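You operate a simulated robot arm through the tools that you are given. There is no shell and no other tool. Be economical: measure what you need, move in short steps, check, and stop when the job is done.

Carry out the task below with a simulated two-armed robot. There is one attempt and no reset: what you move stays moved.

JOB
Pick up the numbered module marked "4" from the tool table with one hand, pass it to the other hand and put it on the low shelf of the tool table. Set down upright: numbered module.
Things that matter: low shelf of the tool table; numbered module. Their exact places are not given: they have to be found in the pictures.

The check looks at the end state, three seconds after you hand in, the way a careful person would. Anything else that was tipped, shoved, dropped, spilled or broken makes it a failure.

ROBOT AND FRAMES
Two 7-joint arms with two-finger grippers on one trunk, on a base that drives. Base frame: it is fixed to the floor where the robot stands at the start and does not move with it; the origin is under the middle of the robot, x ahead of it, y to its left, z up; the surface under the hand at the start is at about z = 800. Readings come in mm, degrees, newtons and seconds.
The left shoulder is at the start at [25, 217, 1130], the right one opposite. With the tool pointing down near the work surface each hand reaches from about 180 to 760 mm from the robot's upright axis, wherever it stands, measured 20 degrees to its own side. Places, roughly: low shelf of the tool table (143x22 cm) [460, 20, 300]. Payload 2.2 kg a hand.
The tool frame of a hand sits at the grasp point between the pads (the TCP): z along the fingers, y along the line on which they close. The tips reach 19 mm beyond it. The gripper opens to 116 mm. The gripper's body begins 70 mm behind the TCP.
Orientation is that of the tool frame in the base frame, as a unit quaternion [w, x, y, z]. With the fingers straight down and closing along the base's y, the tool's x points along the base's -x, its y along +y and its z along -z.

CONTROLS
- The arms move only by the tool step_arm. It takes "left_commands", "right_commands" or both (then of equal length, played together; a hand with none holds still); each is a list of rows, each a list of 2 entries, a list of its own where there are three numbers: the shift along the tool's x, y, z in mm, then the turn, a rotation vector about the tool's x, y, z in degrees. In form: [[[dx, dy, dz], [rx, ry, rz]], ...]. A call has 1 to 10 rows; each row shifts and turns the commanded pose from where the row before left it, along the tool's axes as they then stand. "left_gripper" and "right_gripper" are, for a hand that has rows, the opening, from 0 (shut) to 1 (fully open), set as the call begins (left out, the last holds). Rows are played at 5 a second. More than 50 mm and 8.6 degrees between two rows, or a gripper value outside its range, and nothing of the call is played. A pose out of reach is approached as far as the arm can. The call stops where the force on the tool passes 40 N (or 10 N more than at its start, if that is more) or the arm is blocked; 0.2 s more then pass. Each finger halts on what it meets, pressing with about 43 N; the grip force reading is that of the motor and also rises with nothing between the fingers. The clock runs only during rows and for 0.2 s after the last one: add rows that do not move to give the fingers time. It gives the time, the measured TCP pose, the force on the tool (base axes), the opening and the grip force at its end, in the units of the frame above (readings bear some noise), with the torque about the TCP (base axes, N m) and any sound that the robot's microphone picked up.
- Cameras (640 x 400 px; columns grow to the right, rows downward): "scene" is now at [124.6, 0.6, 1284.1]; the picture's right is [-0.02, -1.00, 0.00], its down [-0.71, 0.01, -0.70] and it looks along [0.70, -0.01, -0.71] (base axes); focal length 214 px, centre (320, 200). "left" rides on the left gripper at [69, 15, -97] in its tool frame; the picture's right is [-0.21, 0.98, 0.00], its down [-0.76, -0.17, -0.63] and it looks along [-0.62, -0.14, 0.77] (tool axes); focal length 251 px, centre (320, 200). "right" rides on the right gripper at [69, -15, -96] in its tool frame; the picture's right is [0.21, 0.98, 0.00], its down [-0.76, 0.17, -0.63] and it looks along [-0.62, 0.14, 0.77] (tool axes); focal length 251 px, centre (320, 200).
- get_image(camera): a new picture of that camera. It takes no simulated time.
- lift_body(by): slides the trunk up (or, below 0, down) by that many mm; the arms and the scene camera ride with it, the base frame stays. It gives what a move gives, with no picture.
- base_move(legs): drives the robot by 1 to 6 legs, each [ahead, left, turn to the left] in mm, mm and degrees, along the robot's own axes; the way and the turn of a leg run together, so that a leg with both is an arc; at most 1500 mm and 180 degrees a leg. The arms and the cameras ride along, it lands a little off, and it stops where it bumps. It gives what a move gives.
- pan_tilt(pan, tilt): turns the head with the scene camera to pan (to the left, within 80 degrees either way) and tilt (down, from -29 to 69), counted from straight ahead of the robot. It gives what a move gives.
- pixel_to_xyz(camera, pixels): for up to 12 pixels [column, row] of the newest picture of that camera ("zoom" is the newest enlarged one), the place [x, y, z] in the base frame of the surface seen there, good to about 2 mm. It takes no simulated time.
- zoom(camera, box): a new picture of the part [left, top, right, bottom] of that camera's present view, enlarged. It takes no simulated time.
- sign_off(): hands the job in; it is judged then, once.

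Go step by step. Measure first, check grasps and placings, and put right what went wrong. The budget is 80 turns and 58 pictures, counting those below and the enlarged ones. Unless the task says otherwise, let go and move clear before handing in, and close with one line.

The tools are called after "Request:" as name(argument=value, ...) on one line, values as JSON. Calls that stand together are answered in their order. step_arm: Moves the arms, as the interface text tells. Its arguments: {"type":"object","properties":{"left_commands":{"type":"array","items":{"type":"array"}},"left_gripper":{"type":"number"},"right_commands":{"type":"array","items":{"type":"array"}},"right_gripper":{"type":"number"}},"required":[]} The other tools are called the same way: lift_body (by) slides the trunk up or down; base_move (legs) drives the base; pan_tilt (pan, tilt) turns the head that bears the scene camera; get_image (camera) takes a picture; pixel_to_xyz (camera, pixels) gives the place of the surface under pixels of a picture; zoom (camera, box) takes an enlarged picture of a part of a camera's view; sign_off () hands the job in.

At the start:

```text
clock: 0.0
left_eef_pos: [565.4, 381.5, 1098.8]
left_tool_rot: [0.0, 0.0, 1.0, 0.0]
left_ft_force: [0.9, 0.3, 1.0]
left_wrist_torque: [-0.01, -0.02, -0.04]
left_finger_gap: 116.3
left_grasp_force: 0.1
right_eef_pos: [573.7, -154.6, 1011.1]
right_tool_rot: [-0.001, 0.0, 1.0, -0.001]
right_ft_force: [0.2, -0.3, 0.2]
right_wrist_torque: [0.0, -0.02, -0.01]
right_finger_gap: 115.8
right_grasp_force: 0.0
trunk travel left (down, up): [-275.0, 215.0]
robot x, y, heading: [-1.1, 2.3, -0.0]
head pan, tilt: [-1.1, 45.1]
```

scene: 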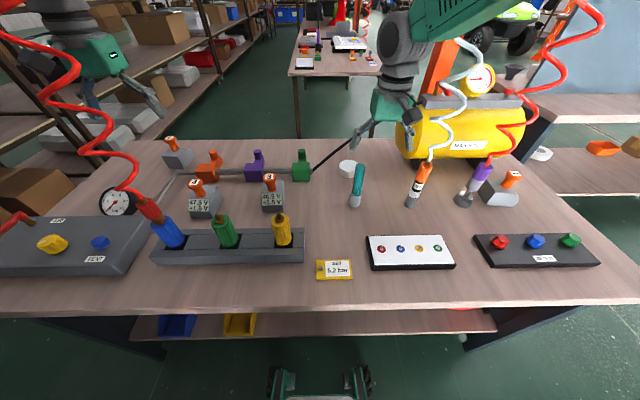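
right: 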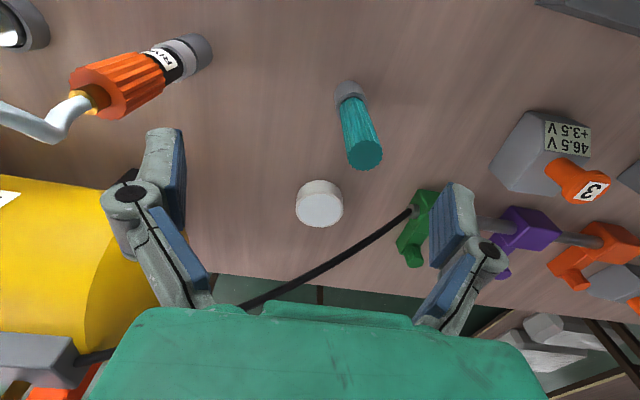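
left: 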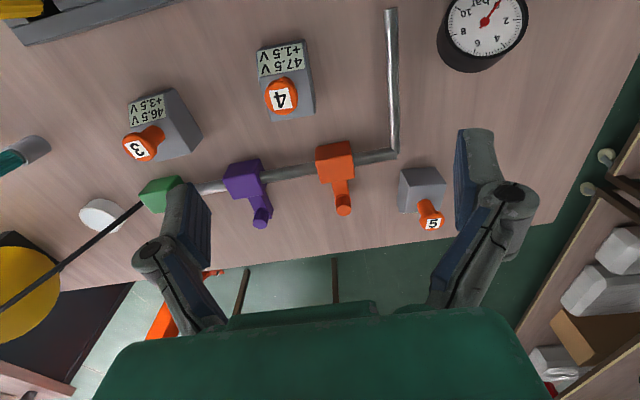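

Module 4 shows in the left picture at about (282,90), and at about (203,195) in the scene. I'll enlarge both views and measure it.

Request:
zoom(camera="scene", box=[140, 130, 320, 250])

Request:
pixel_to_xyz(camera="left", pixels=[[282, 97], [262, 55], [303, 48], [310, 108], [275, 116], [318, 60], [240, 100], [345, 100], [266, 90], [296, 90], [281, 80], [281, 112]])

Request:
pixel_to_xyz(camera="scene", pixels=[[178, 325], [238, 323], [140, 330], [300, 322], [400, 322], [480, 325], [320, 330], [320, 312], [320, 304], [400, 333], [460, 309], [270, 325]])

```text
3.33 times, centred on (230, 190) of scene
```

zoom: 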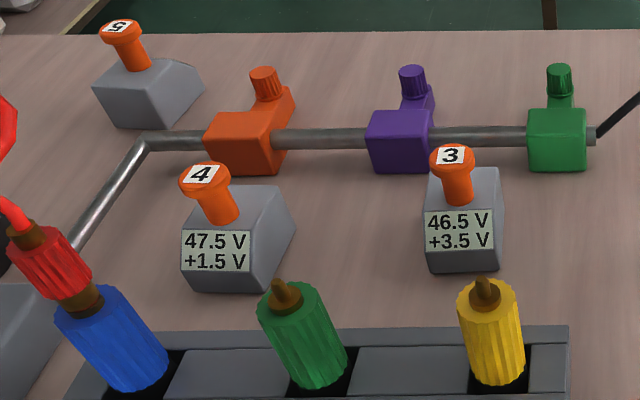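

```text
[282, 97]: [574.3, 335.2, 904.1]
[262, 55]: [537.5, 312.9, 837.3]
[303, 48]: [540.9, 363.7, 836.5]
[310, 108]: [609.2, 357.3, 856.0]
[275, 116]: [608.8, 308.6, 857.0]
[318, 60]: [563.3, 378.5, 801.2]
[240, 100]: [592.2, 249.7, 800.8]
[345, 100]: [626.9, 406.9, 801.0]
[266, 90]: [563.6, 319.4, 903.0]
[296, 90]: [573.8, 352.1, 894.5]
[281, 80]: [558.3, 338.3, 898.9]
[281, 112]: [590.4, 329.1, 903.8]
```

```text
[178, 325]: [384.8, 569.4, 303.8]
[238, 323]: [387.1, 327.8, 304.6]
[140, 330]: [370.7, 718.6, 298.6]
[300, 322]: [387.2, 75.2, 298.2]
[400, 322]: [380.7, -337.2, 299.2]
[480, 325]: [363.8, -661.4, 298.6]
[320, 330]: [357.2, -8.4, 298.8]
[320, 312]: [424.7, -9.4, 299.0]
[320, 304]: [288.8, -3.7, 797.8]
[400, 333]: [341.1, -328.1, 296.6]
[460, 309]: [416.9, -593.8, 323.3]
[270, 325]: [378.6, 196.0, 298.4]
```

The module's body spans about x 537–609, y 309–364, with the orange knob top at z≈904 near (572,336). The shelf top is at z≈299 and the table's front edge at x≈289. I'll look closer at the knob before choosing a grasp.

Request:
step_arm(left_commands=[[[0, -23, 40], [0, 0, 0]], [[0, -22, 40], [0, 0, 0]], [[0, 0, 0], [0, 0, 0]]], left_gripper=1)

Request:
zoom(camera="left", box=[200, 0, 440, 150])

Request:
zoom(camera="scene", box=[170, 165, 250, 215])

```text
clock: 0.8
left_eef_pos: [561.3, 334.5, 1022.2]
left_tool_rot: [0.003, 0.001, 1.0, 0.0]
left_ft_force: [0.1, 0.9, 1.4]
left_wrist_torque: [0.02, -0.03, 0.0]
left_finger_gap: 115.9
left_grasp_force: 0.1
right_eef_pos: [569.0, -156.0, 1013.9]
right_tool_rot: [0.003, 0.0, 1.0, 0.0]
right_ft_force: [-0.5, 0.0, 0.3]
right_wrist_torque: [0.02, 0.01, -0.01]
right_finger_gap: 116.1
right_grasp_force: 0.1
trunk travel left (down, up): [-275.0, 215.0]
robot x, y, heading: [0.0, 1.0, -0.2]
head pan, tilt: [-1.1, 45.1]
```

```text
2.67 times, centred on (320, 75) of left
```

zoom: 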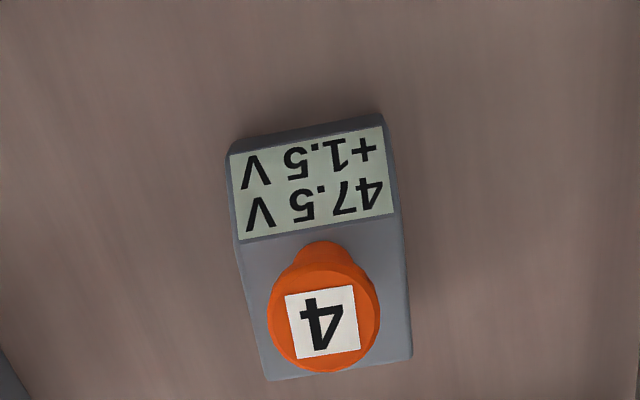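

```text
8.00 times, centred on (210, 190) of scene
```

zoom: 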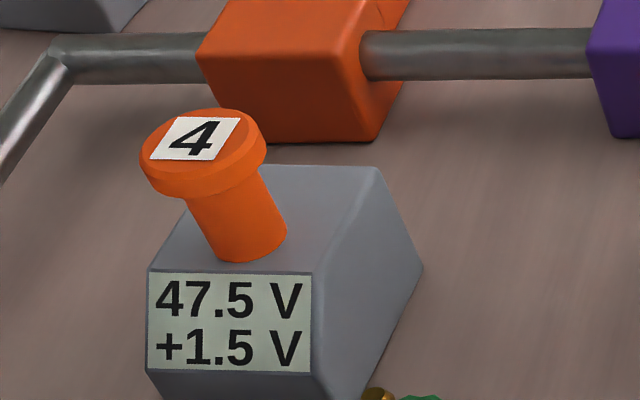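

The knob is a vertical stem of about 30 mm with a wider cap. I'll measure the cap edges, the stem and the block corners.

Request:
pixel_to_xyz(camera="zoom", pixels=[[205, 140], [145, 160], [262, 150], [235, 112], [195, 190], [235, 225], [245, 255], [205, 215], [280, 225], [300, 180], [375, 172], [420, 270]])

Request:
get_image(camera="left")

Request:
pixel_to_xyz(camera="left", pixels=[[321, 120], [303, 118], [340, 112], [321, 103], [324, 137], [320, 96], [286, 58], [343, 44], [302, 141], [353, 133], [290, 90], [348, 82]])

```text
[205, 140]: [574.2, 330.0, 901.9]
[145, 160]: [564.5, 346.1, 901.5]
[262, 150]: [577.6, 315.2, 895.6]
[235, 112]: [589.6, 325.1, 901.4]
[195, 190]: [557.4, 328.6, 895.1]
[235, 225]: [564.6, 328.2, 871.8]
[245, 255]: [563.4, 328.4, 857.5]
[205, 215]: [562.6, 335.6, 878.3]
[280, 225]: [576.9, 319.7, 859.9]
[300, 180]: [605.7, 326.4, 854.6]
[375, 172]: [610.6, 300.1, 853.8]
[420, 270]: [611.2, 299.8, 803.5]
```

```text
51 pictures are left
```

left: 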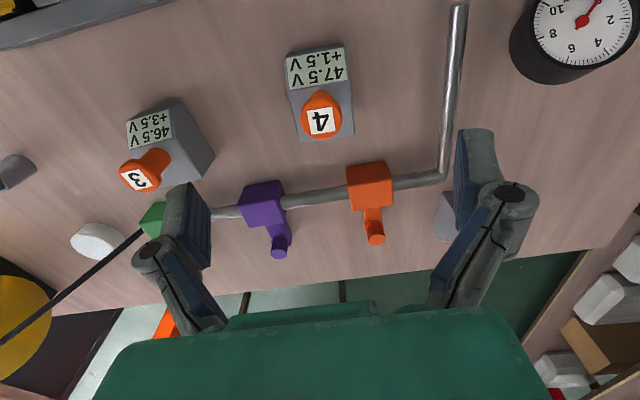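

```text
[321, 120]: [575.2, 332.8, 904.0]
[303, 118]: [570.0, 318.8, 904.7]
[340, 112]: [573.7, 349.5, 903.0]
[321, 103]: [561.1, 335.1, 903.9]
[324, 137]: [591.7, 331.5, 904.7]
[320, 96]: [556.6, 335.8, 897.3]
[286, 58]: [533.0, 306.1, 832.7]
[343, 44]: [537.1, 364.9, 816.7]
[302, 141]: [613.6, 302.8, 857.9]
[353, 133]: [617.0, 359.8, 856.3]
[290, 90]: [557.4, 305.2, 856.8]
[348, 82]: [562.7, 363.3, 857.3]
```

The cap is about 34 mm wide, centred at (574,333), z 890–904. The block is about 60 mm wide in y and yawed about -3.5°. Plan: the left hand takes the cap from above, then the right hand takes the block body from the front, tilted slightly down. I'll move the left hand down around the cap.

Request:
step_arm(left_commands=[[[-13, -1.5, 30], [0, 0, 0]], [[0, 0, 30], [0, 0, 3.5]], [[0, 0, 20], [0, 0, 0]], [[0, 0, 0], [0, 0, 0]], [[0, 0, 0], [0, 0, 0]]], left_gripper=0.75)

Request:
get_image(camera="left")

```text
clock: 2.0
left_eef_pos: [575.1, 334.9, 940.1]
left_tool_rot: [0.002, 0.031, 1.0, -0.001]
left_ft_force: [0.2, 0.3, 0.1]
left_wrist_torque: [0.04, 0.0, -0.02]
left_finger_gap: 87.0
left_grasp_force: 0.2
right_eef_pos: [569.5, -155.2, 1013.0]
right_tool_rot: [0.003, 0.0, 1.0, 0.0]
right_ft_force: [0.6, 0.2, -0.3]
right_wrist_torque: [0.03, 0.02, 0.01]
right_finger_gap: 116.0
right_grasp_force: 0.1
trunk travel left (down, up): [-275.0, 215.0]
robot x, y, heading: [1.4, 0.6, -0.2]
head pan, tilt: [-1.1, 45.1]
```

```text
50 pictures are left
```

left: 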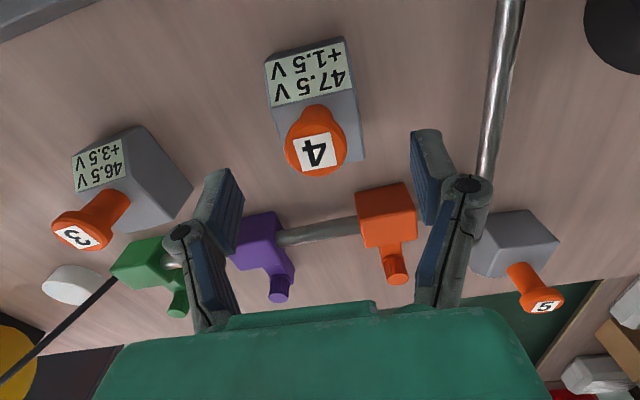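

The hand is above the cap. I'll re-measure the cap relative to it before going down.

Request:
pixel_to_xyz(camera="left", pixels=[[318, 150], [288, 150], [344, 145], [316, 125], [318, 174], [285, 138], [362, 158], [346, 40], [266, 62]])

Request:
step_arm(left_commands=[[[0, -1, 25], [0, 0, 0]], [[0, 0, 20], [0, 0, 0]], [[0, 0, 10], [0, 0, 0]], [[0, 0, 0], [0, 0, 0]], [[0, 0, 0], [0, 0, 0]]])

Request:
get_image(camera="left")

```text
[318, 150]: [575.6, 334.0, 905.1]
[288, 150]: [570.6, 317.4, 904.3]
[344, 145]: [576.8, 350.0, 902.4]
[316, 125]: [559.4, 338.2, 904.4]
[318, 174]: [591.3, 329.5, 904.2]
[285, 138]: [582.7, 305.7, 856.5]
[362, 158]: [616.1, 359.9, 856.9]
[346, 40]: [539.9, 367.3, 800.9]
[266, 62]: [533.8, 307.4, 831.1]
```

```text
clock: 3.2
left_eef_pos: [575.7, 331.9, 886.0]
left_tool_rot: [0.002, 0.031, 1.0, 0.0]
left_ft_force: [0.2, 0.6, -0.8]
left_wrist_torque: [-0.01, 0.0, 0.0]
left_finger_gap: 87.0
left_grasp_force: 0.0
right_eef_pos: [571.2, -154.6, 1013.5]
right_tool_rot: [0.001, 0.0, 1.0, 0.001]
right_ft_force: [-1.2, -0.2, 1.0]
right_wrist_torque: [0.02, 0.0, 0.03]
right_finger_gap: 116.0
right_grasp_force: 0.0
trunk travel left (down, up): [-275.0, 215.0]
robot x, y, heading: [1.9, 1.0, 0.1]
head pan, tilt: [-1.1, 45.1]
```

```text
49 pictures are left
```

left: 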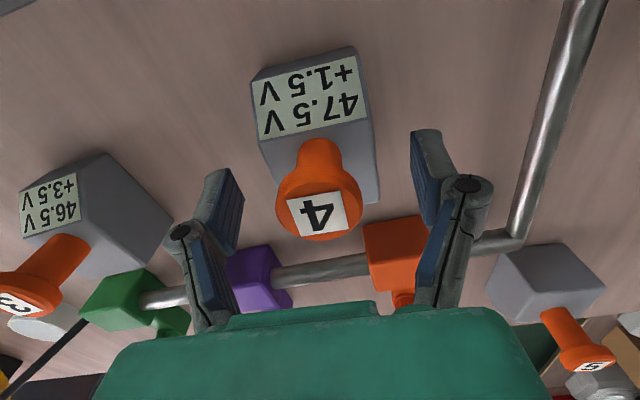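

The cap at (318,200) lies between the pads and the TCP is within 2 mm of it. I'll close the left gripper.

Request:
step_arm(left_commands=[[[0, 1.5, 0], [0, 0, 0]], [[0, 0, 0], [0, 0, 0]], [[0, 0, 0], [0, 0, 0]], [[0, 0, 0], [0, 0, 0]]], left_gripper=0)

Request:
get_image(camera="left")

```text
clock: 4.2
left_eef_pos: [574.8, 334.0, 884.9]
left_tool_rot: [0.001, 0.031, 1.0, 0.0]
left_ft_force: [-1.0, -2.0, -0.6]
left_wrist_torque: [-0.07, -0.03, -0.02]
left_finger_gap: 28.8
left_grasp_force: 42.9
right_eef_pos: [569.7, -154.2, 1012.5]
right_tool_rot: [0.001, 0.001, 1.0, 0.0]
right_ft_force: [-0.6, -0.2, 0.0]
right_wrist_torque: [0.0, -0.03, -0.03]
right_finger_gap: 116.1
right_grasp_force: 0.1
trunk travel left (down, up): [-275.0, 215.0]
robot x, y, heading: [-1.9, -1.2, 0.2]
head pan, tilt: [-1.1, 45.1]
```

```text
48 pictures are left
```

left: 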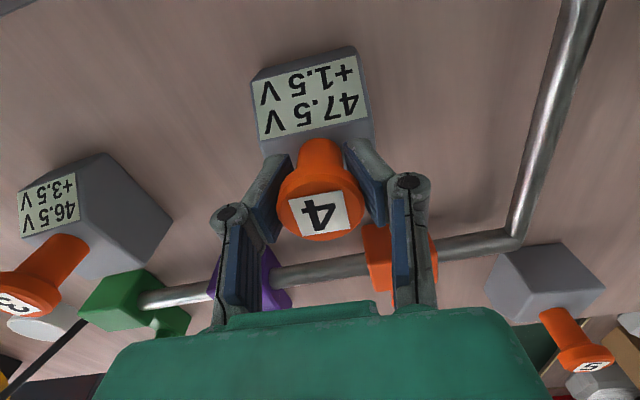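

The left hand holds the knob (gap 28.8, force 43 N). I'll lift it straight up and check.

Request:
step_arm(left_commands=[[[0, 0, -15], [0, 0, 0]], [[0, 0, -25], [0, 0, 0]], [[0, 0, -40], [0, 0, 0]], [[0, 0, -40], [0, 0, 0]], [[0, 0, -40], [0, 0, 0]], [[0, 0, 0], [0, 0, 0]]])

Request:
get_image(camera="left")

Request:
get_image(camera="scene")

```text
clock: 5.6
left_eef_pos: [573.9, 333.7, 1046.7]
left_tool_rot: [0.001, 0.031, 1.0, 0.0]
left_ft_force: [0.1, -0.6, -5.9]
left_wrist_torque: [0.02, 0.0, 0.0]
left_finger_gap: 28.4
left_grasp_force: 42.7
right_eef_pos: [570.1, -153.6, 1011.2]
right_tool_rot: [0.0, 0.0, 1.0, -0.001]
right_ft_force: [-0.3, -0.3, 0.3]
right_wrist_torque: [0.02, 0.03, 0.01]
right_finger_gap: 115.9
right_grasp_force: 0.1
trunk travel left (down, up): [-275.0, 215.0]
robot x, y, heading: [3.1, -2.0, -0.1]
head pan, tilt: [-1.1, 45.1]
```

```text
47 pictures are left
```

left: 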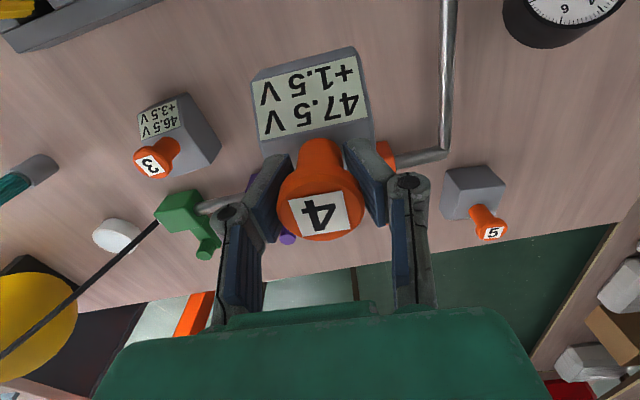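

```text
46 pictures are left
```

scene: 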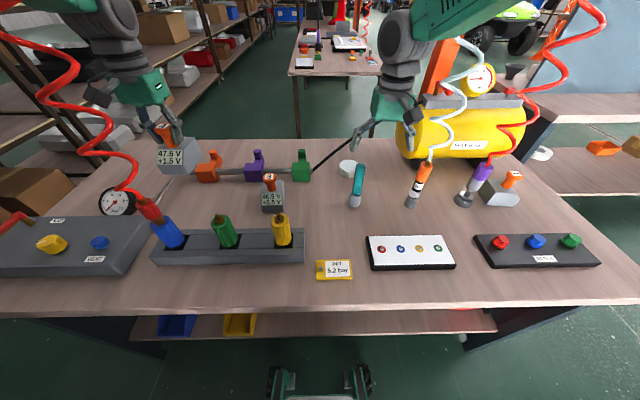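

The module hangs level in the left hand. Before moving the arms I want to know where the coiled hoses are, so I'll measure points on them.

Request:
pixel_to_xyz(camera="scene", pixels=[[443, 120], [472, 70], [446, 50], [510, 105], [548, 60], [595, 12], [572, 42], [120, 155], [58, 95], [30, 38], [390, 110], [400, 50]])

Request:
pixel_to_xyz(camera="left", pixels=[[320, 215], [255, 90], [352, 50], [372, 125], [264, 150], [320, 160]])

```text
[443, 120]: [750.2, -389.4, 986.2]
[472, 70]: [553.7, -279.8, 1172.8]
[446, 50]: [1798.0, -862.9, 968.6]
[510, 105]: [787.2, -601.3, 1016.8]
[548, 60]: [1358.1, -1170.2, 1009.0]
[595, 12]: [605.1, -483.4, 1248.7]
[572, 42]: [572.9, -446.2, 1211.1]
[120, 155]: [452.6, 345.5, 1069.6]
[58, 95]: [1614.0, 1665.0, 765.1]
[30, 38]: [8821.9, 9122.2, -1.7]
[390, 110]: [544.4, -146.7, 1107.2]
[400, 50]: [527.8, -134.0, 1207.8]
```

```text
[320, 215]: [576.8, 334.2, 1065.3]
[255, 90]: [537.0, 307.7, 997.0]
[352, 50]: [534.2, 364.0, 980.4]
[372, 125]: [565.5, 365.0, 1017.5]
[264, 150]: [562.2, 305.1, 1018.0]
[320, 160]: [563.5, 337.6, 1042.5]
```

The red coil passes (453,346,1070), close behind the left hand, so I'll slide the left hand sideways to the middle, away from it. The right hand stays still.

Request:
step_arm(left_commands=[[[0, -20, -10], [0, 0, 0]], [[0, -40, -10], [0, 0, 0]], [[0, -40, 0], [0, 0, 0]], [[0, -40, 0], [0, 0, 0]], [[0, -40, 0], [0, 0, 0]], [[0, -30, 0], [0, 0, 0]], [[0, 0, 0], [0, 0, 0]]])

Request:
get_image(camera="scene")

```text
clock: 7.2
left_eef_pos: [562.9, 123.6, 1066.1]
left_tool_rot: [0.001, 0.03, 1.0, 0.002]
left_ft_force: [0.5, -0.1, -5.2]
left_wrist_torque: [-0.01, 0.01, -0.01]
left_finger_gap: 28.4
left_grasp_force: 42.8
right_eef_pos: [569.1, -157.0, 1013.0]
right_tool_rot: [0.0, 0.0, 1.0, 0.0]
right_ft_force: [0.2, -0.4, 0.2]
right_wrist_torque: [0.03, 0.0, 0.0]
right_finger_gap: 115.9
right_grasp_force: 0.0
trunk travel left (down, up): [-275.0, 215.0]
robot x, y, heading: [0.5, -3.1, -0.1]
head pan, tilt: [-1.1, 45.1]
```

```text
45 pictures are left
```

scene: 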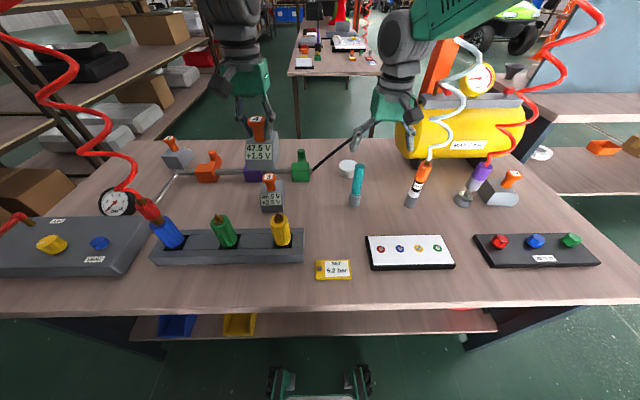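

The left hand is now clear of the hose and the module hangs level. Before backing away I'll look to both sides for the elbows and hoses.

Request:
pan_tilt(pan=60, tilt=25)

Request:
get_image(camera="scene")

Request:
pan_tilt(pan=-60, tilt=25)

Request:
get_image(camera="scene")

```text
clock: 8.5
left_eef_pos: [562.9, 123.9, 1066.3]
left_tool_rot: [0.001, 0.031, 1.0, 0.0]
left_ft_force: [-0.8, -1.0, -4.3]
left_wrist_torque: [0.01, 0.0, 0.0]
left_finger_gap: 28.3
left_grasp_force: 43.3
right_eef_pos: [569.9, -155.4, 1013.2]
right_tool_rot: [0.001, -0.001, 1.0, 0.001]
right_ft_force: [0.5, 0.8, 0.9]
right_wrist_torque: [-0.03, -0.03, 0.01]
right_finger_gap: 116.3
right_grasp_force: 0.1
trunk travel left (down, up): [-275.0, 215.0]
robot x, y, heading: [-1.6, -0.4, -0.0]
head pan, tilt: [60.0, 25.0]
```

```text
44 pictures are left
```

scene: 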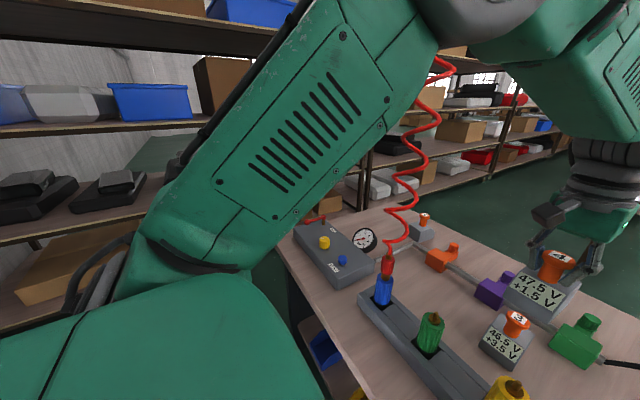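

```text
clock: 10.5
left_eef_pos: [562.6, 124.4, 1066.0]
left_tool_rot: [0.001, 0.03, 1.0, -0.001]
left_ft_force: [0.0, -0.3, -5.9]
left_wrist_torque: [-0.01, 0.02, -0.02]
left_finger_gap: 28.2
left_grasp_force: 42.5
right_eef_pos: [570.2, -155.9, 1012.9]
right_tool_rot: [0.001, 0.0, 1.0, 0.001]
right_ft_force: [-0.4, 0.1, 1.1]
right_wrist_torque: [0.0, 0.0, 0.0]
right_finger_gap: 116.0
right_grasp_force: 0.0
trunk travel left (down, up): [-275.0, 215.0]
robot x, y, heading: [-1.1, -2.3, -0.0]
head pan, tilt: [-60.0, 25.0]
```

```text
43 pictures are left
```

scene: 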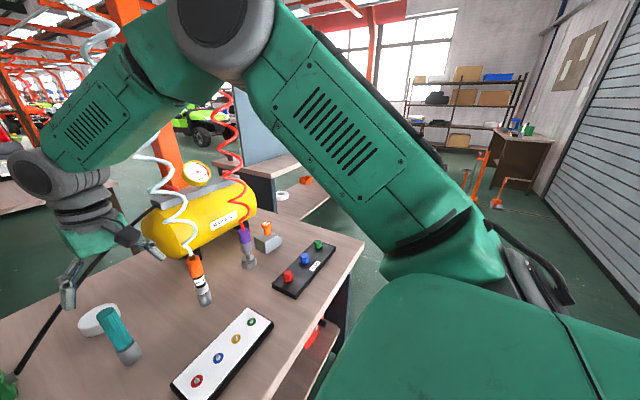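

Both hoses hang outside the arms, and backing up moves away from them. I'll drive straight back 400 mm to free space.

Request:
base_move(legs=[[-200, 0, 0], [-200, 0, 0]])

Request:
pan_tilt(pan=0, tilt=40)

Request:
get_image(camera="scene")

```text
clock: 13.3
left_eef_pos: [166.9, 123.3, 1067.8]
left_tool_rot: [0.002, 0.03, 1.0, 0.001]
left_ft_force: [-0.5, 0.6, -5.9]
left_wrist_torque: [0.0, 0.0, 0.01]
left_finger_gap: 28.3
left_grasp_force: 43.3
right_eef_pos: [173.9, -155.6, 1013.9]
right_tool_rot: [0.002, 0.0, 1.0, 0.0]
right_ft_force: [0.4, 0.5, 0.3]
right_wrist_torque: [0.0, -0.05, 0.04]
right_finger_gap: 116.2
right_grasp_force: 0.1
trunk travel left (down, up): [-275.0, 215.0]
robot x, y, heading: [-394.6, -0.4, 0.1]
head pan, tilt: [-60.0, 25.0]
```

```text
clock: 14.6
left_eef_pos: [162.8, 124.1, 1069.7]
left_tool_rot: [0.004, 0.031, 1.0, 0.0]
left_ft_force: [0.6, -0.2, -5.8]
left_wrist_torque: [0.0, 0.03, 0.02]
left_finger_gap: 28.3
left_grasp_force: 43.2
right_eef_pos: [170.6, -156.4, 1015.3]
right_tool_rot: [0.004, 0.0, 1.0, 0.0]
right_ft_force: [0.5, -0.6, 1.0]
right_wrist_torque: [-0.04, 0.02, -0.01]
right_finger_gap: 116.0
right_grasp_force: 0.1
trunk travel left (down, up): [-275.0, 215.0]
robot x, y, heading: [-394.5, 0.6, -0.1]
head pan, tilt: [0.0, 40.0]
```

```text
42 pictures are left
```

scene: 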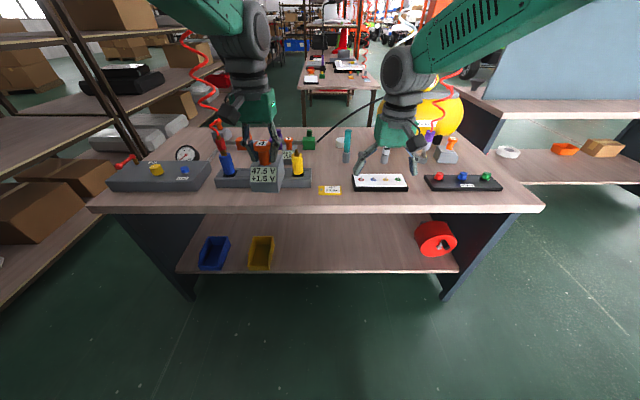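

The shelf is clear between the yellow bin (260,253) and the red reel (435,240). Now I'll swing the right hand to point forward and about 25° down, in place, and measure the shelf edges.

Request:
step_arm(right_commands=[[[0, 0, 0], [0, -8.125, 0]], [[0, 0, 0], [0, -8.125, 0]], [[0, 0, 0], [0, -8.125, 0]], [[0, 0, 0], [0, -8.125, 0]], [[0, 0, 0], [0, -8.125, 0]], [[0, 0, 0], [0, -8.125, 0]], [[0, 0, 0], [0, -8.125, 0]], [[0, 0, 0], [0, -8.125, 0]], [[0, 0, 0], [0, 0, 0]], [[0, 0, 0], [0, 0, 0]]], right_gripper=1)

Request:
get_image(camera="scene")

Request:
pixel_to_xyz(camera="scene", pixels=[[320, 270], [320, 273], [320, 255], [320, 220], [320, 208], [380, 270], [420, 254], [275, 262], [420, 240], [320, 212]])

```text
clock: 16.8
left_eef_pos: [161.8, 124.5, 1068.8]
left_tool_rot: [0.004, 0.03, 1.0, -0.001]
left_ft_force: [0.6, 0.9, -5.1]
left_wrist_torque: [0.01, 0.06, 0.01]
left_finger_gap: 28.2
left_grasp_force: 43.1
right_eef_pos: [176.2, -164.6, 1033.8]
right_tool_rot: [0.55, 0.023, 0.835, 0.013]
right_ft_force: [-0.3, 0.8, 0.0]
right_wrist_torque: [0.0, 0.0, 0.01]
right_finger_gap: 116.1
right_grasp_force: 0.0
trunk travel left (down, up): [-275.0, 215.0]
robot x, y, heading: [-398.0, 2.4, -0.1]
head pan, tilt: [0.0, 40.0]
```

```text
41 pictures are left
```

scene: 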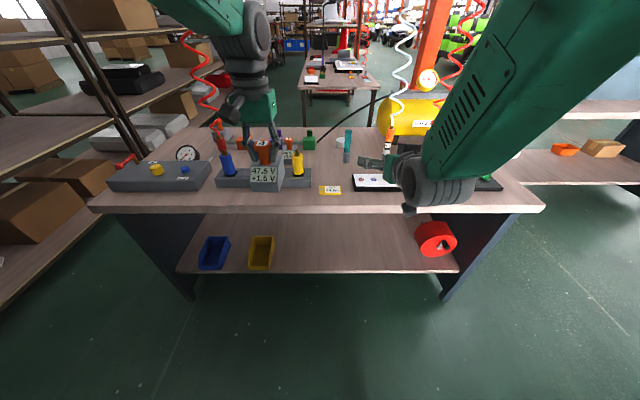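

```text
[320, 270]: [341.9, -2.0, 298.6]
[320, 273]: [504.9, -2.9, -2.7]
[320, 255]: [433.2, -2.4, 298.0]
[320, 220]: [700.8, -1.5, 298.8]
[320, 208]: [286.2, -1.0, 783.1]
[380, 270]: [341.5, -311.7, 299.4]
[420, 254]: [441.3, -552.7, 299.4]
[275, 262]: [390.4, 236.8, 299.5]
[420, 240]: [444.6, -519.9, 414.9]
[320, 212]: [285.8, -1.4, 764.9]
```

The right hand swung up, though it sits about 20 mm off the commanded pose. I'll draw it back along its fingers, let it settle, and see whether that offset remains.

Request:
step_arm(right_commands=[[[0, 0, -36], [0, 0, 0]], [[0, 0, -36], [0, 0, 0]], [[0, 0, -36], [0, 0, 0]], [[0, 0, 0], [0, 0, 0]], [[0, 0, 0], [0, 0, 0]], [[0, 0, 0], [0, 0, 0]]])

```text
clock: 18.2
left_eef_pos: [163.5, 124.1, 1068.9]
left_tool_rot: [0.005, 0.031, 1.0, 0.0]
left_ft_force: [-0.3, -0.3, -5.8]
left_wrist_torque: [0.0, 0.01, -0.01]
left_finger_gap: 28.0
left_grasp_force: 43.2
right_eef_pos: [71.2, -155.7, 1059.3]
right_tool_rot: [0.541, -0.001, 0.841, 0.001]
right_ft_force: [-0.5, -0.4, 0.2]
right_wrist_torque: [0.03, 0.02, 0.01]
right_finger_gap: 115.8
right_grasp_force: 0.1
trunk travel left (down, up): [-275.0, 215.0]
robot x, y, heading: [-394.6, -1.8, -0.0]
head pan, tilt: [0.0, 40.0]
```

The right hand now sits as commanded. I'll bring both hands to y≈-30, with the left also taking out its 3.5° yaw and the right staying about 90 mm behind the module.

Request:
step_arm(left_commands=[[[0, 0, 0], [0, 0, -3.5]], [[0, -40, 0], [0, 0, 0]], [[0, -40, 0], [0, 0, 0]], [[0, -40, 0], [0, 0, 0]], [[0, -34, 0], [0, 0, 0]], [[0, 0, 0], [0, 0, 0]], [[0, 0, 0], [0, 0, 0]]], right_commands=[[[0, 0, 0], [0, 0, 0]], [[0, 32, 0], [0, 0, 0]], [[0, 32, 0], [0, 0, 0]], [[0, 32, 0], [0, 0, 0]], [[0, 30, 0], [0, 0, 0]], [[0, 0, 0], [0, 0, 0]], [[0, 0, 0], [0, 0, 0]]])

Request:
get_image(camera="right")

Request:
get_image(camera="scene")

```text
clock: 20.0
left_eef_pos: [178.4, 2.5, 1086.4]
left_tool_rot: [0.003, -0.031, 0.999, -0.032]
left_ft_force: [0.8, -0.3, -4.8]
left_wrist_torque: [0.06, 0.04, 0.01]
left_finger_gap: 27.9
left_grasp_force: 42.8
right_eef_pos: [75.3, -39.0, 1068.8]
right_tool_rot: [0.541, 0.018, 0.841, 0.007]
right_ft_force: [-0.5, 0.1, -0.4]
right_wrist_torque: [0.04, 0.0, -0.02]
right_finger_gap: 115.9
right_grasp_force: 0.0
trunk travel left (down, up): [-275.0, 215.0]
robot x, y, heading: [-394.1, -1.1, 0.0]
head pan, tilt: [0.0, 40.0]
stopped in row 7 (left hand): the arm was blocked; the commanded pose is now the measured one
```

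```text
40 pictures are left
```

right: 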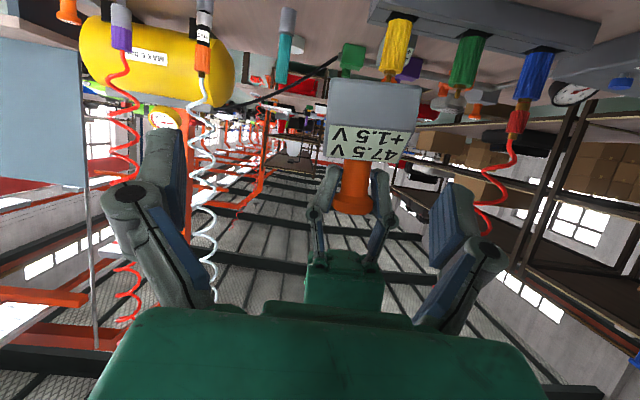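

```text
39 pictures are left
```

scene: 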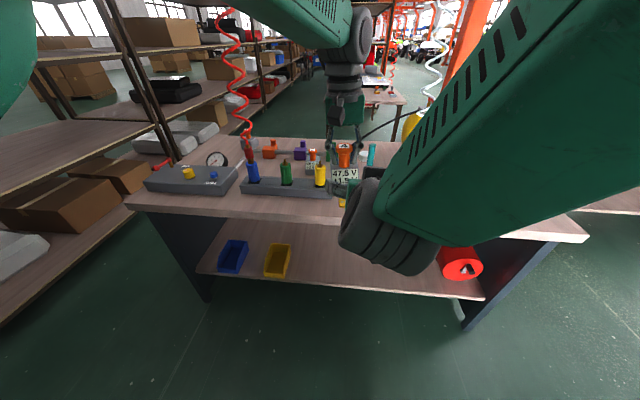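

The left arm was blocked at y≈2, likely by the head or the other arm's elbow: the scene view has shifted. I'll move the left hand back to y≈80 and square it up, then check.

Request:
step_arm(left_commands=[[[0, 40, 0], [0, 0, 0]], [[0, 40, 15], [0, 0, 0]], [[0, 0, 0], [0, 0, 0]], [[0, 0, 0], [0, 0, 0]]])

Request:
get_image(camera="scene")

```text
clock: 21.0
left_eef_pos: [174.9, 76.6, 1069.4]
left_tool_rot: [0.005, -0.028, 0.999, -0.03]
left_ft_force: [-0.5, -1.7, -6.0]
left_wrist_torque: [0.04, 0.05, 0.0]
left_finger_gap: 28.0
left_grasp_force: 42.9
right_eef_pos: [74.2, -39.3, 1069.6]
right_tool_rot: [0.542, 0.017, 0.84, 0.008]
right_ft_force: [-0.3, 0.0, -0.3]
right_wrist_torque: [0.0, 0.0, 0.03]
right_finger_gap: 115.7
right_grasp_force: 0.1
trunk travel left (down, up): [-275.0, 215.0]
robot x, y, heading: [-399.6, -0.0, 0.1]
head pan, tilt: [0.0, 40.0]
```

```text
38 pictures are left
```

scene: 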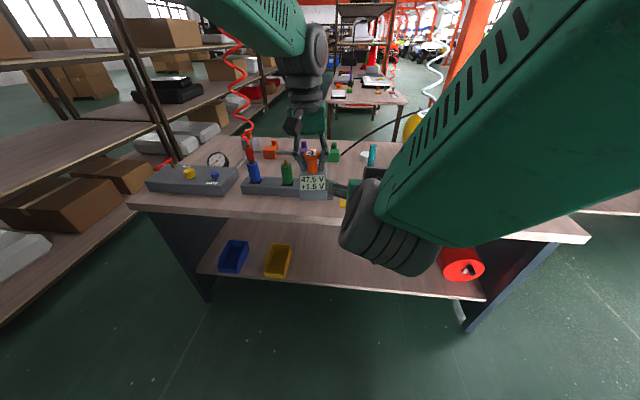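

The scene view is still skewed and the right forearm fills the right side, so it's probably the right elbow pressing the head. I'll move the right hand back to its own side.

Request:
step_arm(right_commands=[[[0, -35, 0], [0, 0, 0]], [[0, -35, 0], [0, 0, 0]], [[0, 0, 0], [0, 0, 0]], [[0, 0, 0], [0, 0, 0]]])

Request:
get_image(camera="scene")

```text
clock: 22.0
left_eef_pos: [175.9, 78.3, 1070.1]
left_tool_rot: [0.005, -0.028, 0.999, -0.03]
left_ft_force: [-0.3, -0.2, -5.0]
left_wrist_torque: [0.01, -0.03, 0.01]
left_finger_gap: 27.9
left_grasp_force: 43.3
right_eef_pos: [72.3, -105.3, 1067.7]
right_tool_rot: [0.541, 0.014, 0.841, 0.006]
right_ft_force: [0.1, 0.1, 0.3]
right_wrist_torque: [-0.01, -0.01, -0.02]
right_finger_gap: 115.9
right_grasp_force: 0.0
trunk travel left (down, up): [-275.0, 215.0]
robot x, y, heading: [-396.7, -0.0, -0.1]
head pan, tilt: [0.0, 40.0]
```

```text
37 pictures are left
```

scene: 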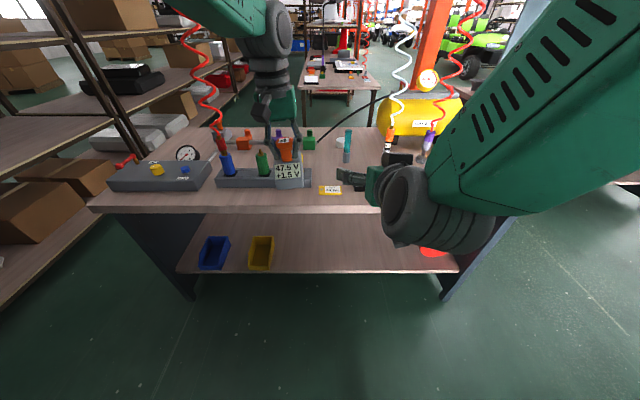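

That was it: the view is straight again, and the right elbow had been pushing the head. I'll back up another 250 mm so the handover can happen lower and further out, where the arms are less folded.

Request:
base_move(legs=[[-250, 0, 0]])

Request:
step_arm(left_commands=[[[-25, 0, 35], [-3.4, 0, 0]], [[-25, 0, 35], [0, 0, 3.2]], [[0, -20, 43], [0, 0, 0]], [[0, 0, 0], [0, 0, 0]]], right_commands=[[[40, 0, 0], [0, 0, -1.7]], [[40, 0, 0], [0, 0, 0]], [[40, 0, 20], [0, 0, 0]], [[0, 0, 0], [0, 0, 0]]])

Request:
get_image(camera="scene")

```text
clock: 23.8
left_eef_pos: [-70.0, 77.4, 1068.5]
left_tool_rot: [0.005, -0.026, 0.999, -0.029]
left_ft_force: [-1.0, 0.5, -5.1]
left_wrist_torque: [0.0, -0.02, 0.01]
left_finger_gap: 28.1
left_grasp_force: 43.2
right_eef_pos: [-172.9, -108.0, 1067.0]
right_tool_rot: [0.541, 0.016, 0.841, 0.006]
right_ft_force: [-0.4, 0.2, -0.2]
right_wrist_torque: [0.0, -0.02, -0.04]
right_finger_gap: 115.9
right_grasp_force: 0.1
trunk travel left (down, up): [-275.0, 215.0]
robot x, y, heading: [-638.1, -0.8, -0.5]
head pan, tilt: [0.0, 40.0]
```

```text
clock: 25.0
left_eef_pos: [-26.1, 56.7, 960.4]
left_tool_rot: [0.007, 0.001, 1.0, 0.0]
left_ft_force: [0.8, 0.0, -5.9]
left_wrist_torque: [-0.02, 0.03, -0.03]
left_finger_gap: 27.7
left_grasp_force: 43.0
right_eef_pos: [-196.4, -118.7, 976.0]
right_tool_rot: [0.553, 0.051, 0.832, 0.017]
right_ft_force: [-0.3, 0.1, 0.1]
right_wrist_torque: [0.0, -0.04, -0.02]
right_finger_gap: 116.2
right_grasp_force: 0.1
trunk travel left (down, up): [-275.0, 215.0]
robot x, y, heading: [-645.5, -5.1, -0.3]
head pan, tilt: [0.0, 40.0]
stopped in row 4 (right hand): the arm was blocked; the commanded pose is now the measured one
```

```text
36 pictures are left
```

scene: 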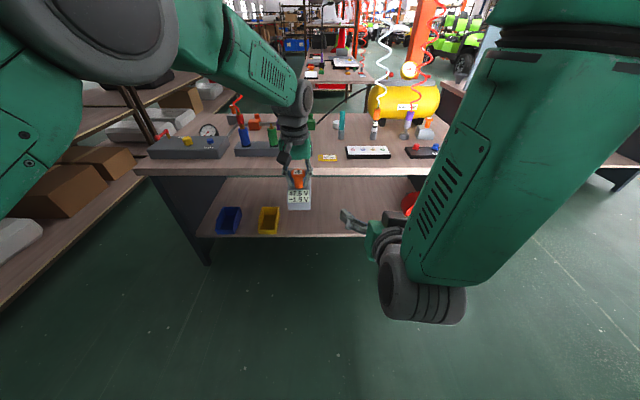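

The right arm stopped again because it was folded too tightly (hand at robot-relative x≈450). I'll take both hands lower and further out, which is also closer to the shelf-placing posture, and straighten the right hand.

Request:
step_arm(left_commands=[[[-4, 0, 40], [0, 0, 0]], [[-4, 0, 40], [0, 0, 0]], [[-4, 0, 40], [0, 0, 0]], [[-4, 0, 40], [0, 0, 0]], [[-4, 0, 40], [0, 0, 0]], [[0, 0, 0], [0, 0, 0]], [[0, 0, 0], [0, 0, 0]]], right_commands=[[[30, 0, 32], [0, 0, 0]], [[30, 0, 32], [0, 0, 0]], [[33, 0, 32], [0, 0, -3]], [[33, 0, 32], [-1.3, 0, -3]], [[33, 0, 32], [0, 0, 0]], [[0, 0, 0], [0, 0, 0]], [[0, 0, 0], [0, 0, 0]]])

Request:
get_image(camera="scene")

```text
clock: 26.6
left_eef_pos: [0.7, 57.3, 758.3]
left_tool_rot: [0.007, 0.002, 1.0, -0.001]
left_ft_force: [-0.6, 0.2, -5.4]
left_wrist_torque: [0.01, 0.03, 0.0]
left_finger_gap: 27.8
left_grasp_force: 43.8
right_eef_pos: [-111.8, -110.0, 763.7]
right_tool_rot: [0.553, -0.003, 0.833, -0.004]
right_ft_force: [0.0, -0.1, 0.4]
right_wrist_torque: [-0.01, 0.01, -0.02]
right_finger_gap: 115.9
right_grasp_force: 0.1
trunk travel left (down, up): [-275.0, 215.0]
robot x, y, heading: [-642.7, 1.3, 0.1]
head pan, tilt: [0.0, 40.0]
```

```text
35 pictures are left
```

scene: 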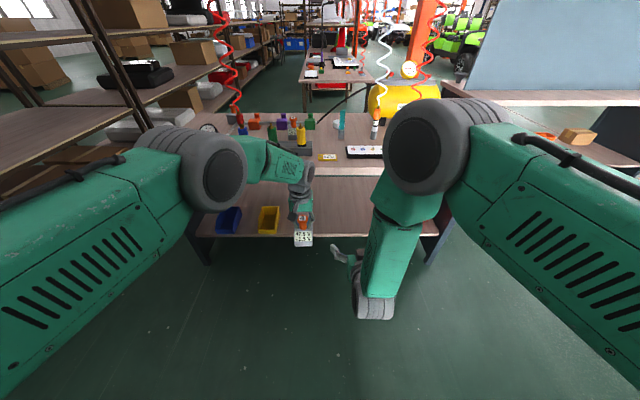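

Both arms are now comfortably open. I'll bring the hands together at y≈0, with the right one still behind the module.

Request:
step_arm(left_commands=[[[0, -19, 0], [0, 0, 0]], [[0, -19, 0], [0, 0, 0]], [[0, -19, 0], [0, 0, 0]], [[0, 0, 0], [0, 0, 0]], [[0, 0, 0], [0, 0, 0]]], right_commands=[[[15, 37, 6], [0, 0, 0]], [[0, 37, 0], [0, 0, 0]], [[0, 36, 0], [0, 0, 0]], [[0, 0, 0], [0, 0, 0]], [[0, 0, 0], [0, 0, 0]]])

Request:
get_image(camera="right")

Request:
get_image(camera="scene")

```text
clock: 27.8
left_eef_pos: [0.5, -0.4, 760.1]
left_tool_rot: [0.008, 0.001, 1.0, 0.0]
left_ft_force: [-0.4, 0.6, -5.2]
left_wrist_torque: [0.01, 0.05, 0.0]
left_finger_gap: 27.8
left_grasp_force: 43.2
right_eef_pos: [-113.0, -1.3, 745.3]
right_tool_rot: [0.553, -0.002, 0.833, -0.003]
right_ft_force: [-0.7, 0.0, 0.7]
right_wrist_torque: [0.01, 0.02, 0.01]
right_finger_gap: 116.2
right_grasp_force: 0.1
trunk travel left (down, up): [-275.0, 215.0]
robot x, y, heading: [-640.0, -1.1, -0.2]
head pan, tilt: [0.0, 40.0]
```

```text
34 pictures are left
```

right: 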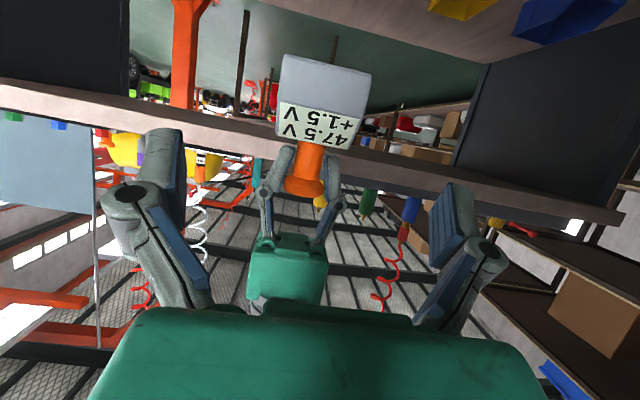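

```text
33 pictures are left
```

scene: 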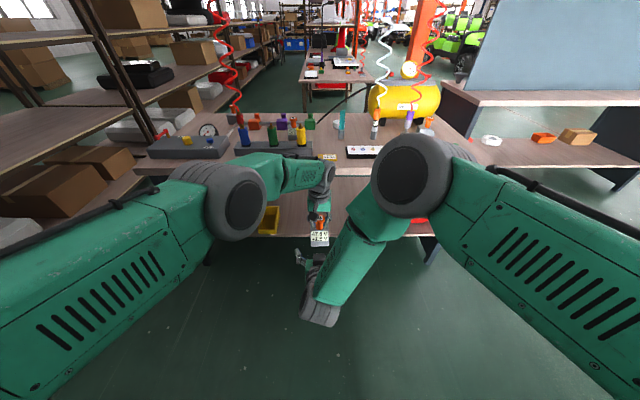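

The module is straight ahead of the right hand, seen upside down at (322,100) in the right picture. I'll measure its corners.

Request:
zoom(camera="right", box=[240, 40, 400, 140])

Request:
pixel_to_xyz(camera="right", pixels=[[284, 60], [370, 78], [280, 100], [362, 115], [278, 130], [350, 145], [325, 90], [308, 185], [310, 155]])

```text
4.00 times, centred on (320, 90) of right
```

zoom: 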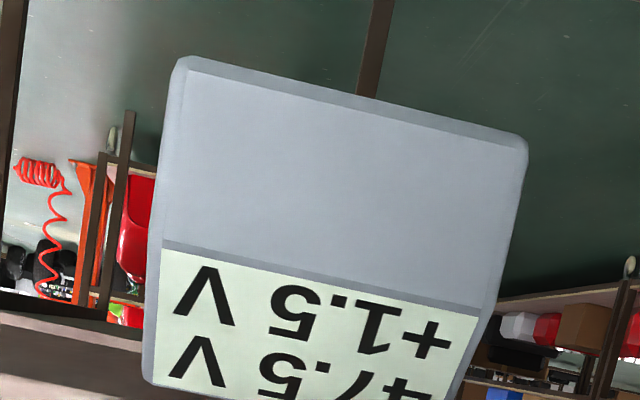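

```text
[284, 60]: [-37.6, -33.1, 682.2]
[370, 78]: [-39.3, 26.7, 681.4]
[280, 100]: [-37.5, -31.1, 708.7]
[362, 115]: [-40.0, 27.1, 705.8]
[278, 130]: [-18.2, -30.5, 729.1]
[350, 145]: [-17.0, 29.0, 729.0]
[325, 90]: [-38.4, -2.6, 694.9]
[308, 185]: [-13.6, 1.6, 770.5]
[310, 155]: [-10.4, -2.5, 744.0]
```

The block front is at x≈-38, y -32..28, z 677–731, square to the hand. I'll slide the right hand forward along its fingers until the TCP is at the block centre (-2,-1,703).

Request:
step_arm(right_commands=[[[-4.5, 0, 30], [0, 0, 0]], [[0, 0, 30], [0, 0, 0]], [[0, 0, 30], [0, 0, 0]], [[0, 0, 28], [0, 0, 0]], [[0, 0, 0], [0, 0, 0]], [[0, 0, 0], [0, 0, 0]]], right_gripper=1)

Request:
get_image(camera="right")

Request:
get_image(camera="left")

```text
clock: 29.2
left_eef_pos: [0.7, -0.4, 759.4]
left_tool_rot: [0.008, 0.001, 1.0, 0.0]
left_ft_force: [1.0, 0.2, -5.6]
left_wrist_torque: [-0.01, 0.05, 0.0]
left_finger_gap: 27.3
left_grasp_force: 42.8
right_eef_pos: [-1.9, -0.4, 707.4]
right_tool_rot: [0.553, -0.003, 0.833, -0.004]
right_ft_force: [-0.6, 0.3, -0.3]
right_wrist_torque: [0.02, 0.02, 0.0]
right_finger_gap: 116.3
right_grasp_force: 0.1
trunk travel left (down, up): [-275.0, 215.0]
robot x, y, heading: [-638.8, 0.2, -0.0]
head pan, tilt: [0.0, 40.0]
```

```text
31 pictures are left
```

right: 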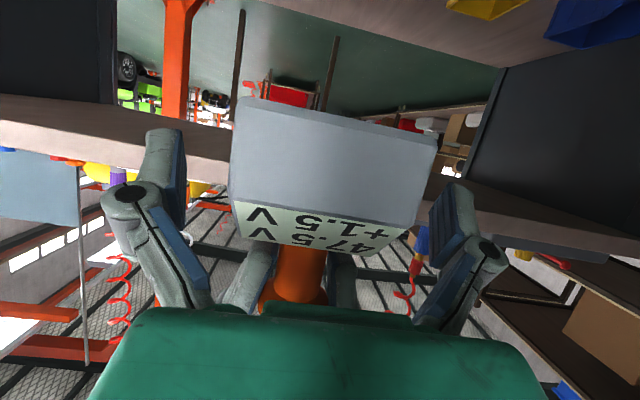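

```text
30 pictures are left
```

left: 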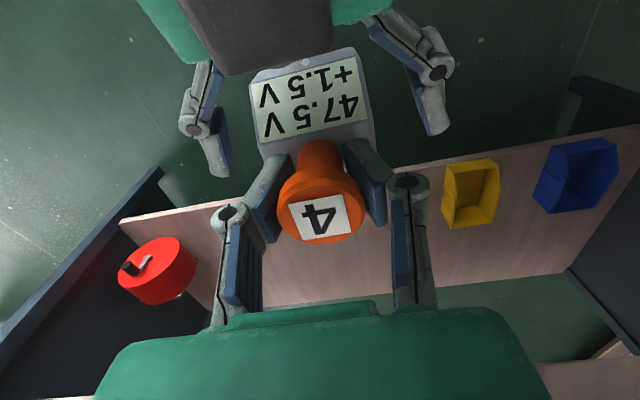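

The right fingers straddle the block on both sides. I'll close the right gripper with a small centring shift, the left still holding.

Request:
step_arm(right_commands=[[[2.5, -1.5, 1], [0, 0, 0]], [[0, 0, 0], [0, 0, 0]], [[0, 0, 0], [0, 0, 0]], [[0, 0, 0], [0, 0, 0]]], right_gripper=0)

Request:
get_image(camera="right")

```text
clock: 30.2
left_eef_pos: [0.5, 0.2, 758.1]
left_tool_rot: [0.008, 0.002, 1.0, 0.0]
left_ft_force: [15.9, -2.9, -24.9]
left_wrist_torque: [-0.03, -0.08, -0.17]
left_finger_gap: 27.6
left_grasp_force: 43.3
right_eef_pos: [-0.6, -1.0, 705.3]
right_tool_rot: [0.554, -0.002, 0.832, -0.004]
right_ft_force: [-16.8, 3.1, 20.6]
right_wrist_torque: [-0.14, -0.78, 0.19]
right_finger_gap: 62.9
right_grasp_force: 42.6
trunk travel left (down, up): [-275.0, 215.0]
robot x, y, heading: [-636.1, 1.3, -0.3]
head pan, tilt: [0.0, 40.0]
```

```text
29 pictures are left
```

right: 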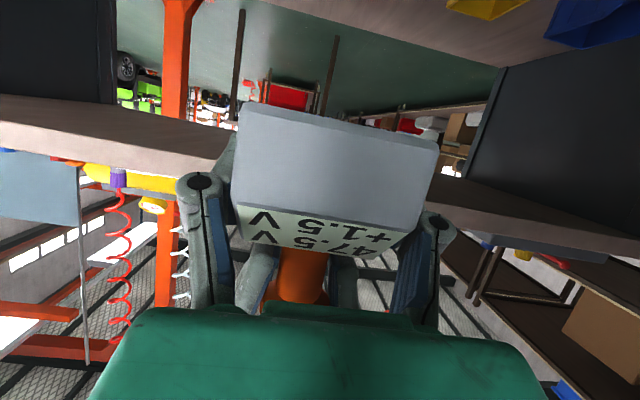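

The right hand has the block (gap 62.9, force 43 N). I'll open the left hand without moving it, then draw it straight up.

Request:
step_arm(left_commands=[[[0, 0, 0], [0, 0, 0]], [[0, 0, 0], [0, 0, 0]], [[0, 0, 0], [0, 0, 0]], [[0, 0, -10], [0, 0, 0]], [[0, 0, -20], [0, 0, 0]], [[0, 0, -40], [0, 0, 0]], [[0, 0, -40], [0, 0, 0]], [[0, 0, 0], [0, 0, 0]]], left_gripper=0.55)

Request:
get_image(camera="right")

Request:
get_image(camera="left")

```text
clock: 32.0
left_eef_pos: [-4.7, -1.2, 868.3]
left_tool_rot: [0.008, 0.002, 1.0, 0.0]
left_ft_force: [-0.2, -0.4, -1.4]
left_wrist_torque: [0.0, -0.02, 0.01]
left_finger_gap: 63.6
left_grasp_force: 0.2
right_eef_pos: [-0.4, -1.1, 704.6]
right_tool_rot: [0.553, -0.003, 0.833, -0.003]
right_ft_force: [0.1, -0.2, -0.5]
right_wrist_torque: [-0.02, 0.03, 0.02]
right_finger_gap: 62.7
right_grasp_force: 42.9
trunk travel left (down, up): [-275.0, 215.0]
robot x, y, heading: [-638.3, -0.9, -0.3]
head pan, tilt: [0.0, 40.0]
```

```text
28 pictures are left
```

right: 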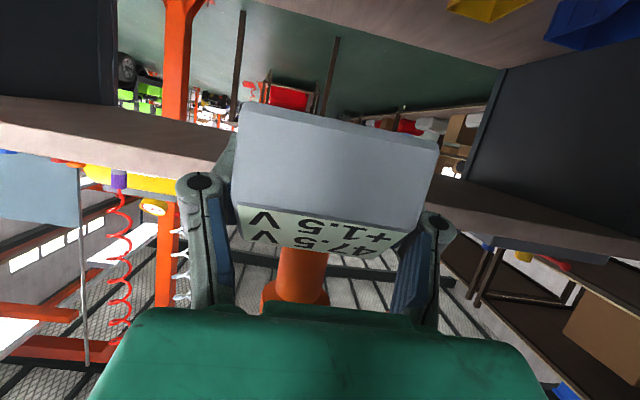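

```text
27 pictures are left
```

left: 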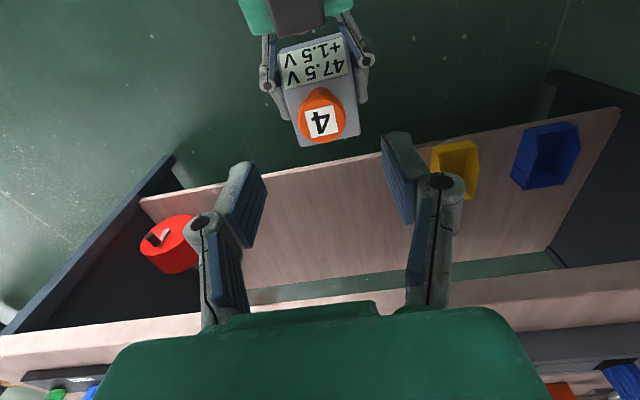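

The right hand now holds the module alone. I'll check that it is level using the left camera's view of its top and the right camera's view of its front face.

Request:
pixel_to_xyz(camera="left", pixels=[[302, 138], [355, 128], [292, 92], [350, 82], [322, 122], [300, 125], [348, 105]])

Request:
pixel_to_xyz(camera="right", pixels=[[250, 125], [425, 160], [240, 195], [410, 225], [246, 107], [432, 141], [335, 150]])

```text
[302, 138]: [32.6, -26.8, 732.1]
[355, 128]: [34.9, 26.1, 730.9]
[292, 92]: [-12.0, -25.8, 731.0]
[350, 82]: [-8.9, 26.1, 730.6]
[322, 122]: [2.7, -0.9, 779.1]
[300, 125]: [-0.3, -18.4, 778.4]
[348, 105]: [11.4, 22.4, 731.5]
```

```text
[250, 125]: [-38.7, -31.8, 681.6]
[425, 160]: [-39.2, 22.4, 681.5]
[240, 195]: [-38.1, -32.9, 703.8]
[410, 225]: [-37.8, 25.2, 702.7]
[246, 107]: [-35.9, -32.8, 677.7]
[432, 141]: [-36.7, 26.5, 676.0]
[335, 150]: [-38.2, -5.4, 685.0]
```

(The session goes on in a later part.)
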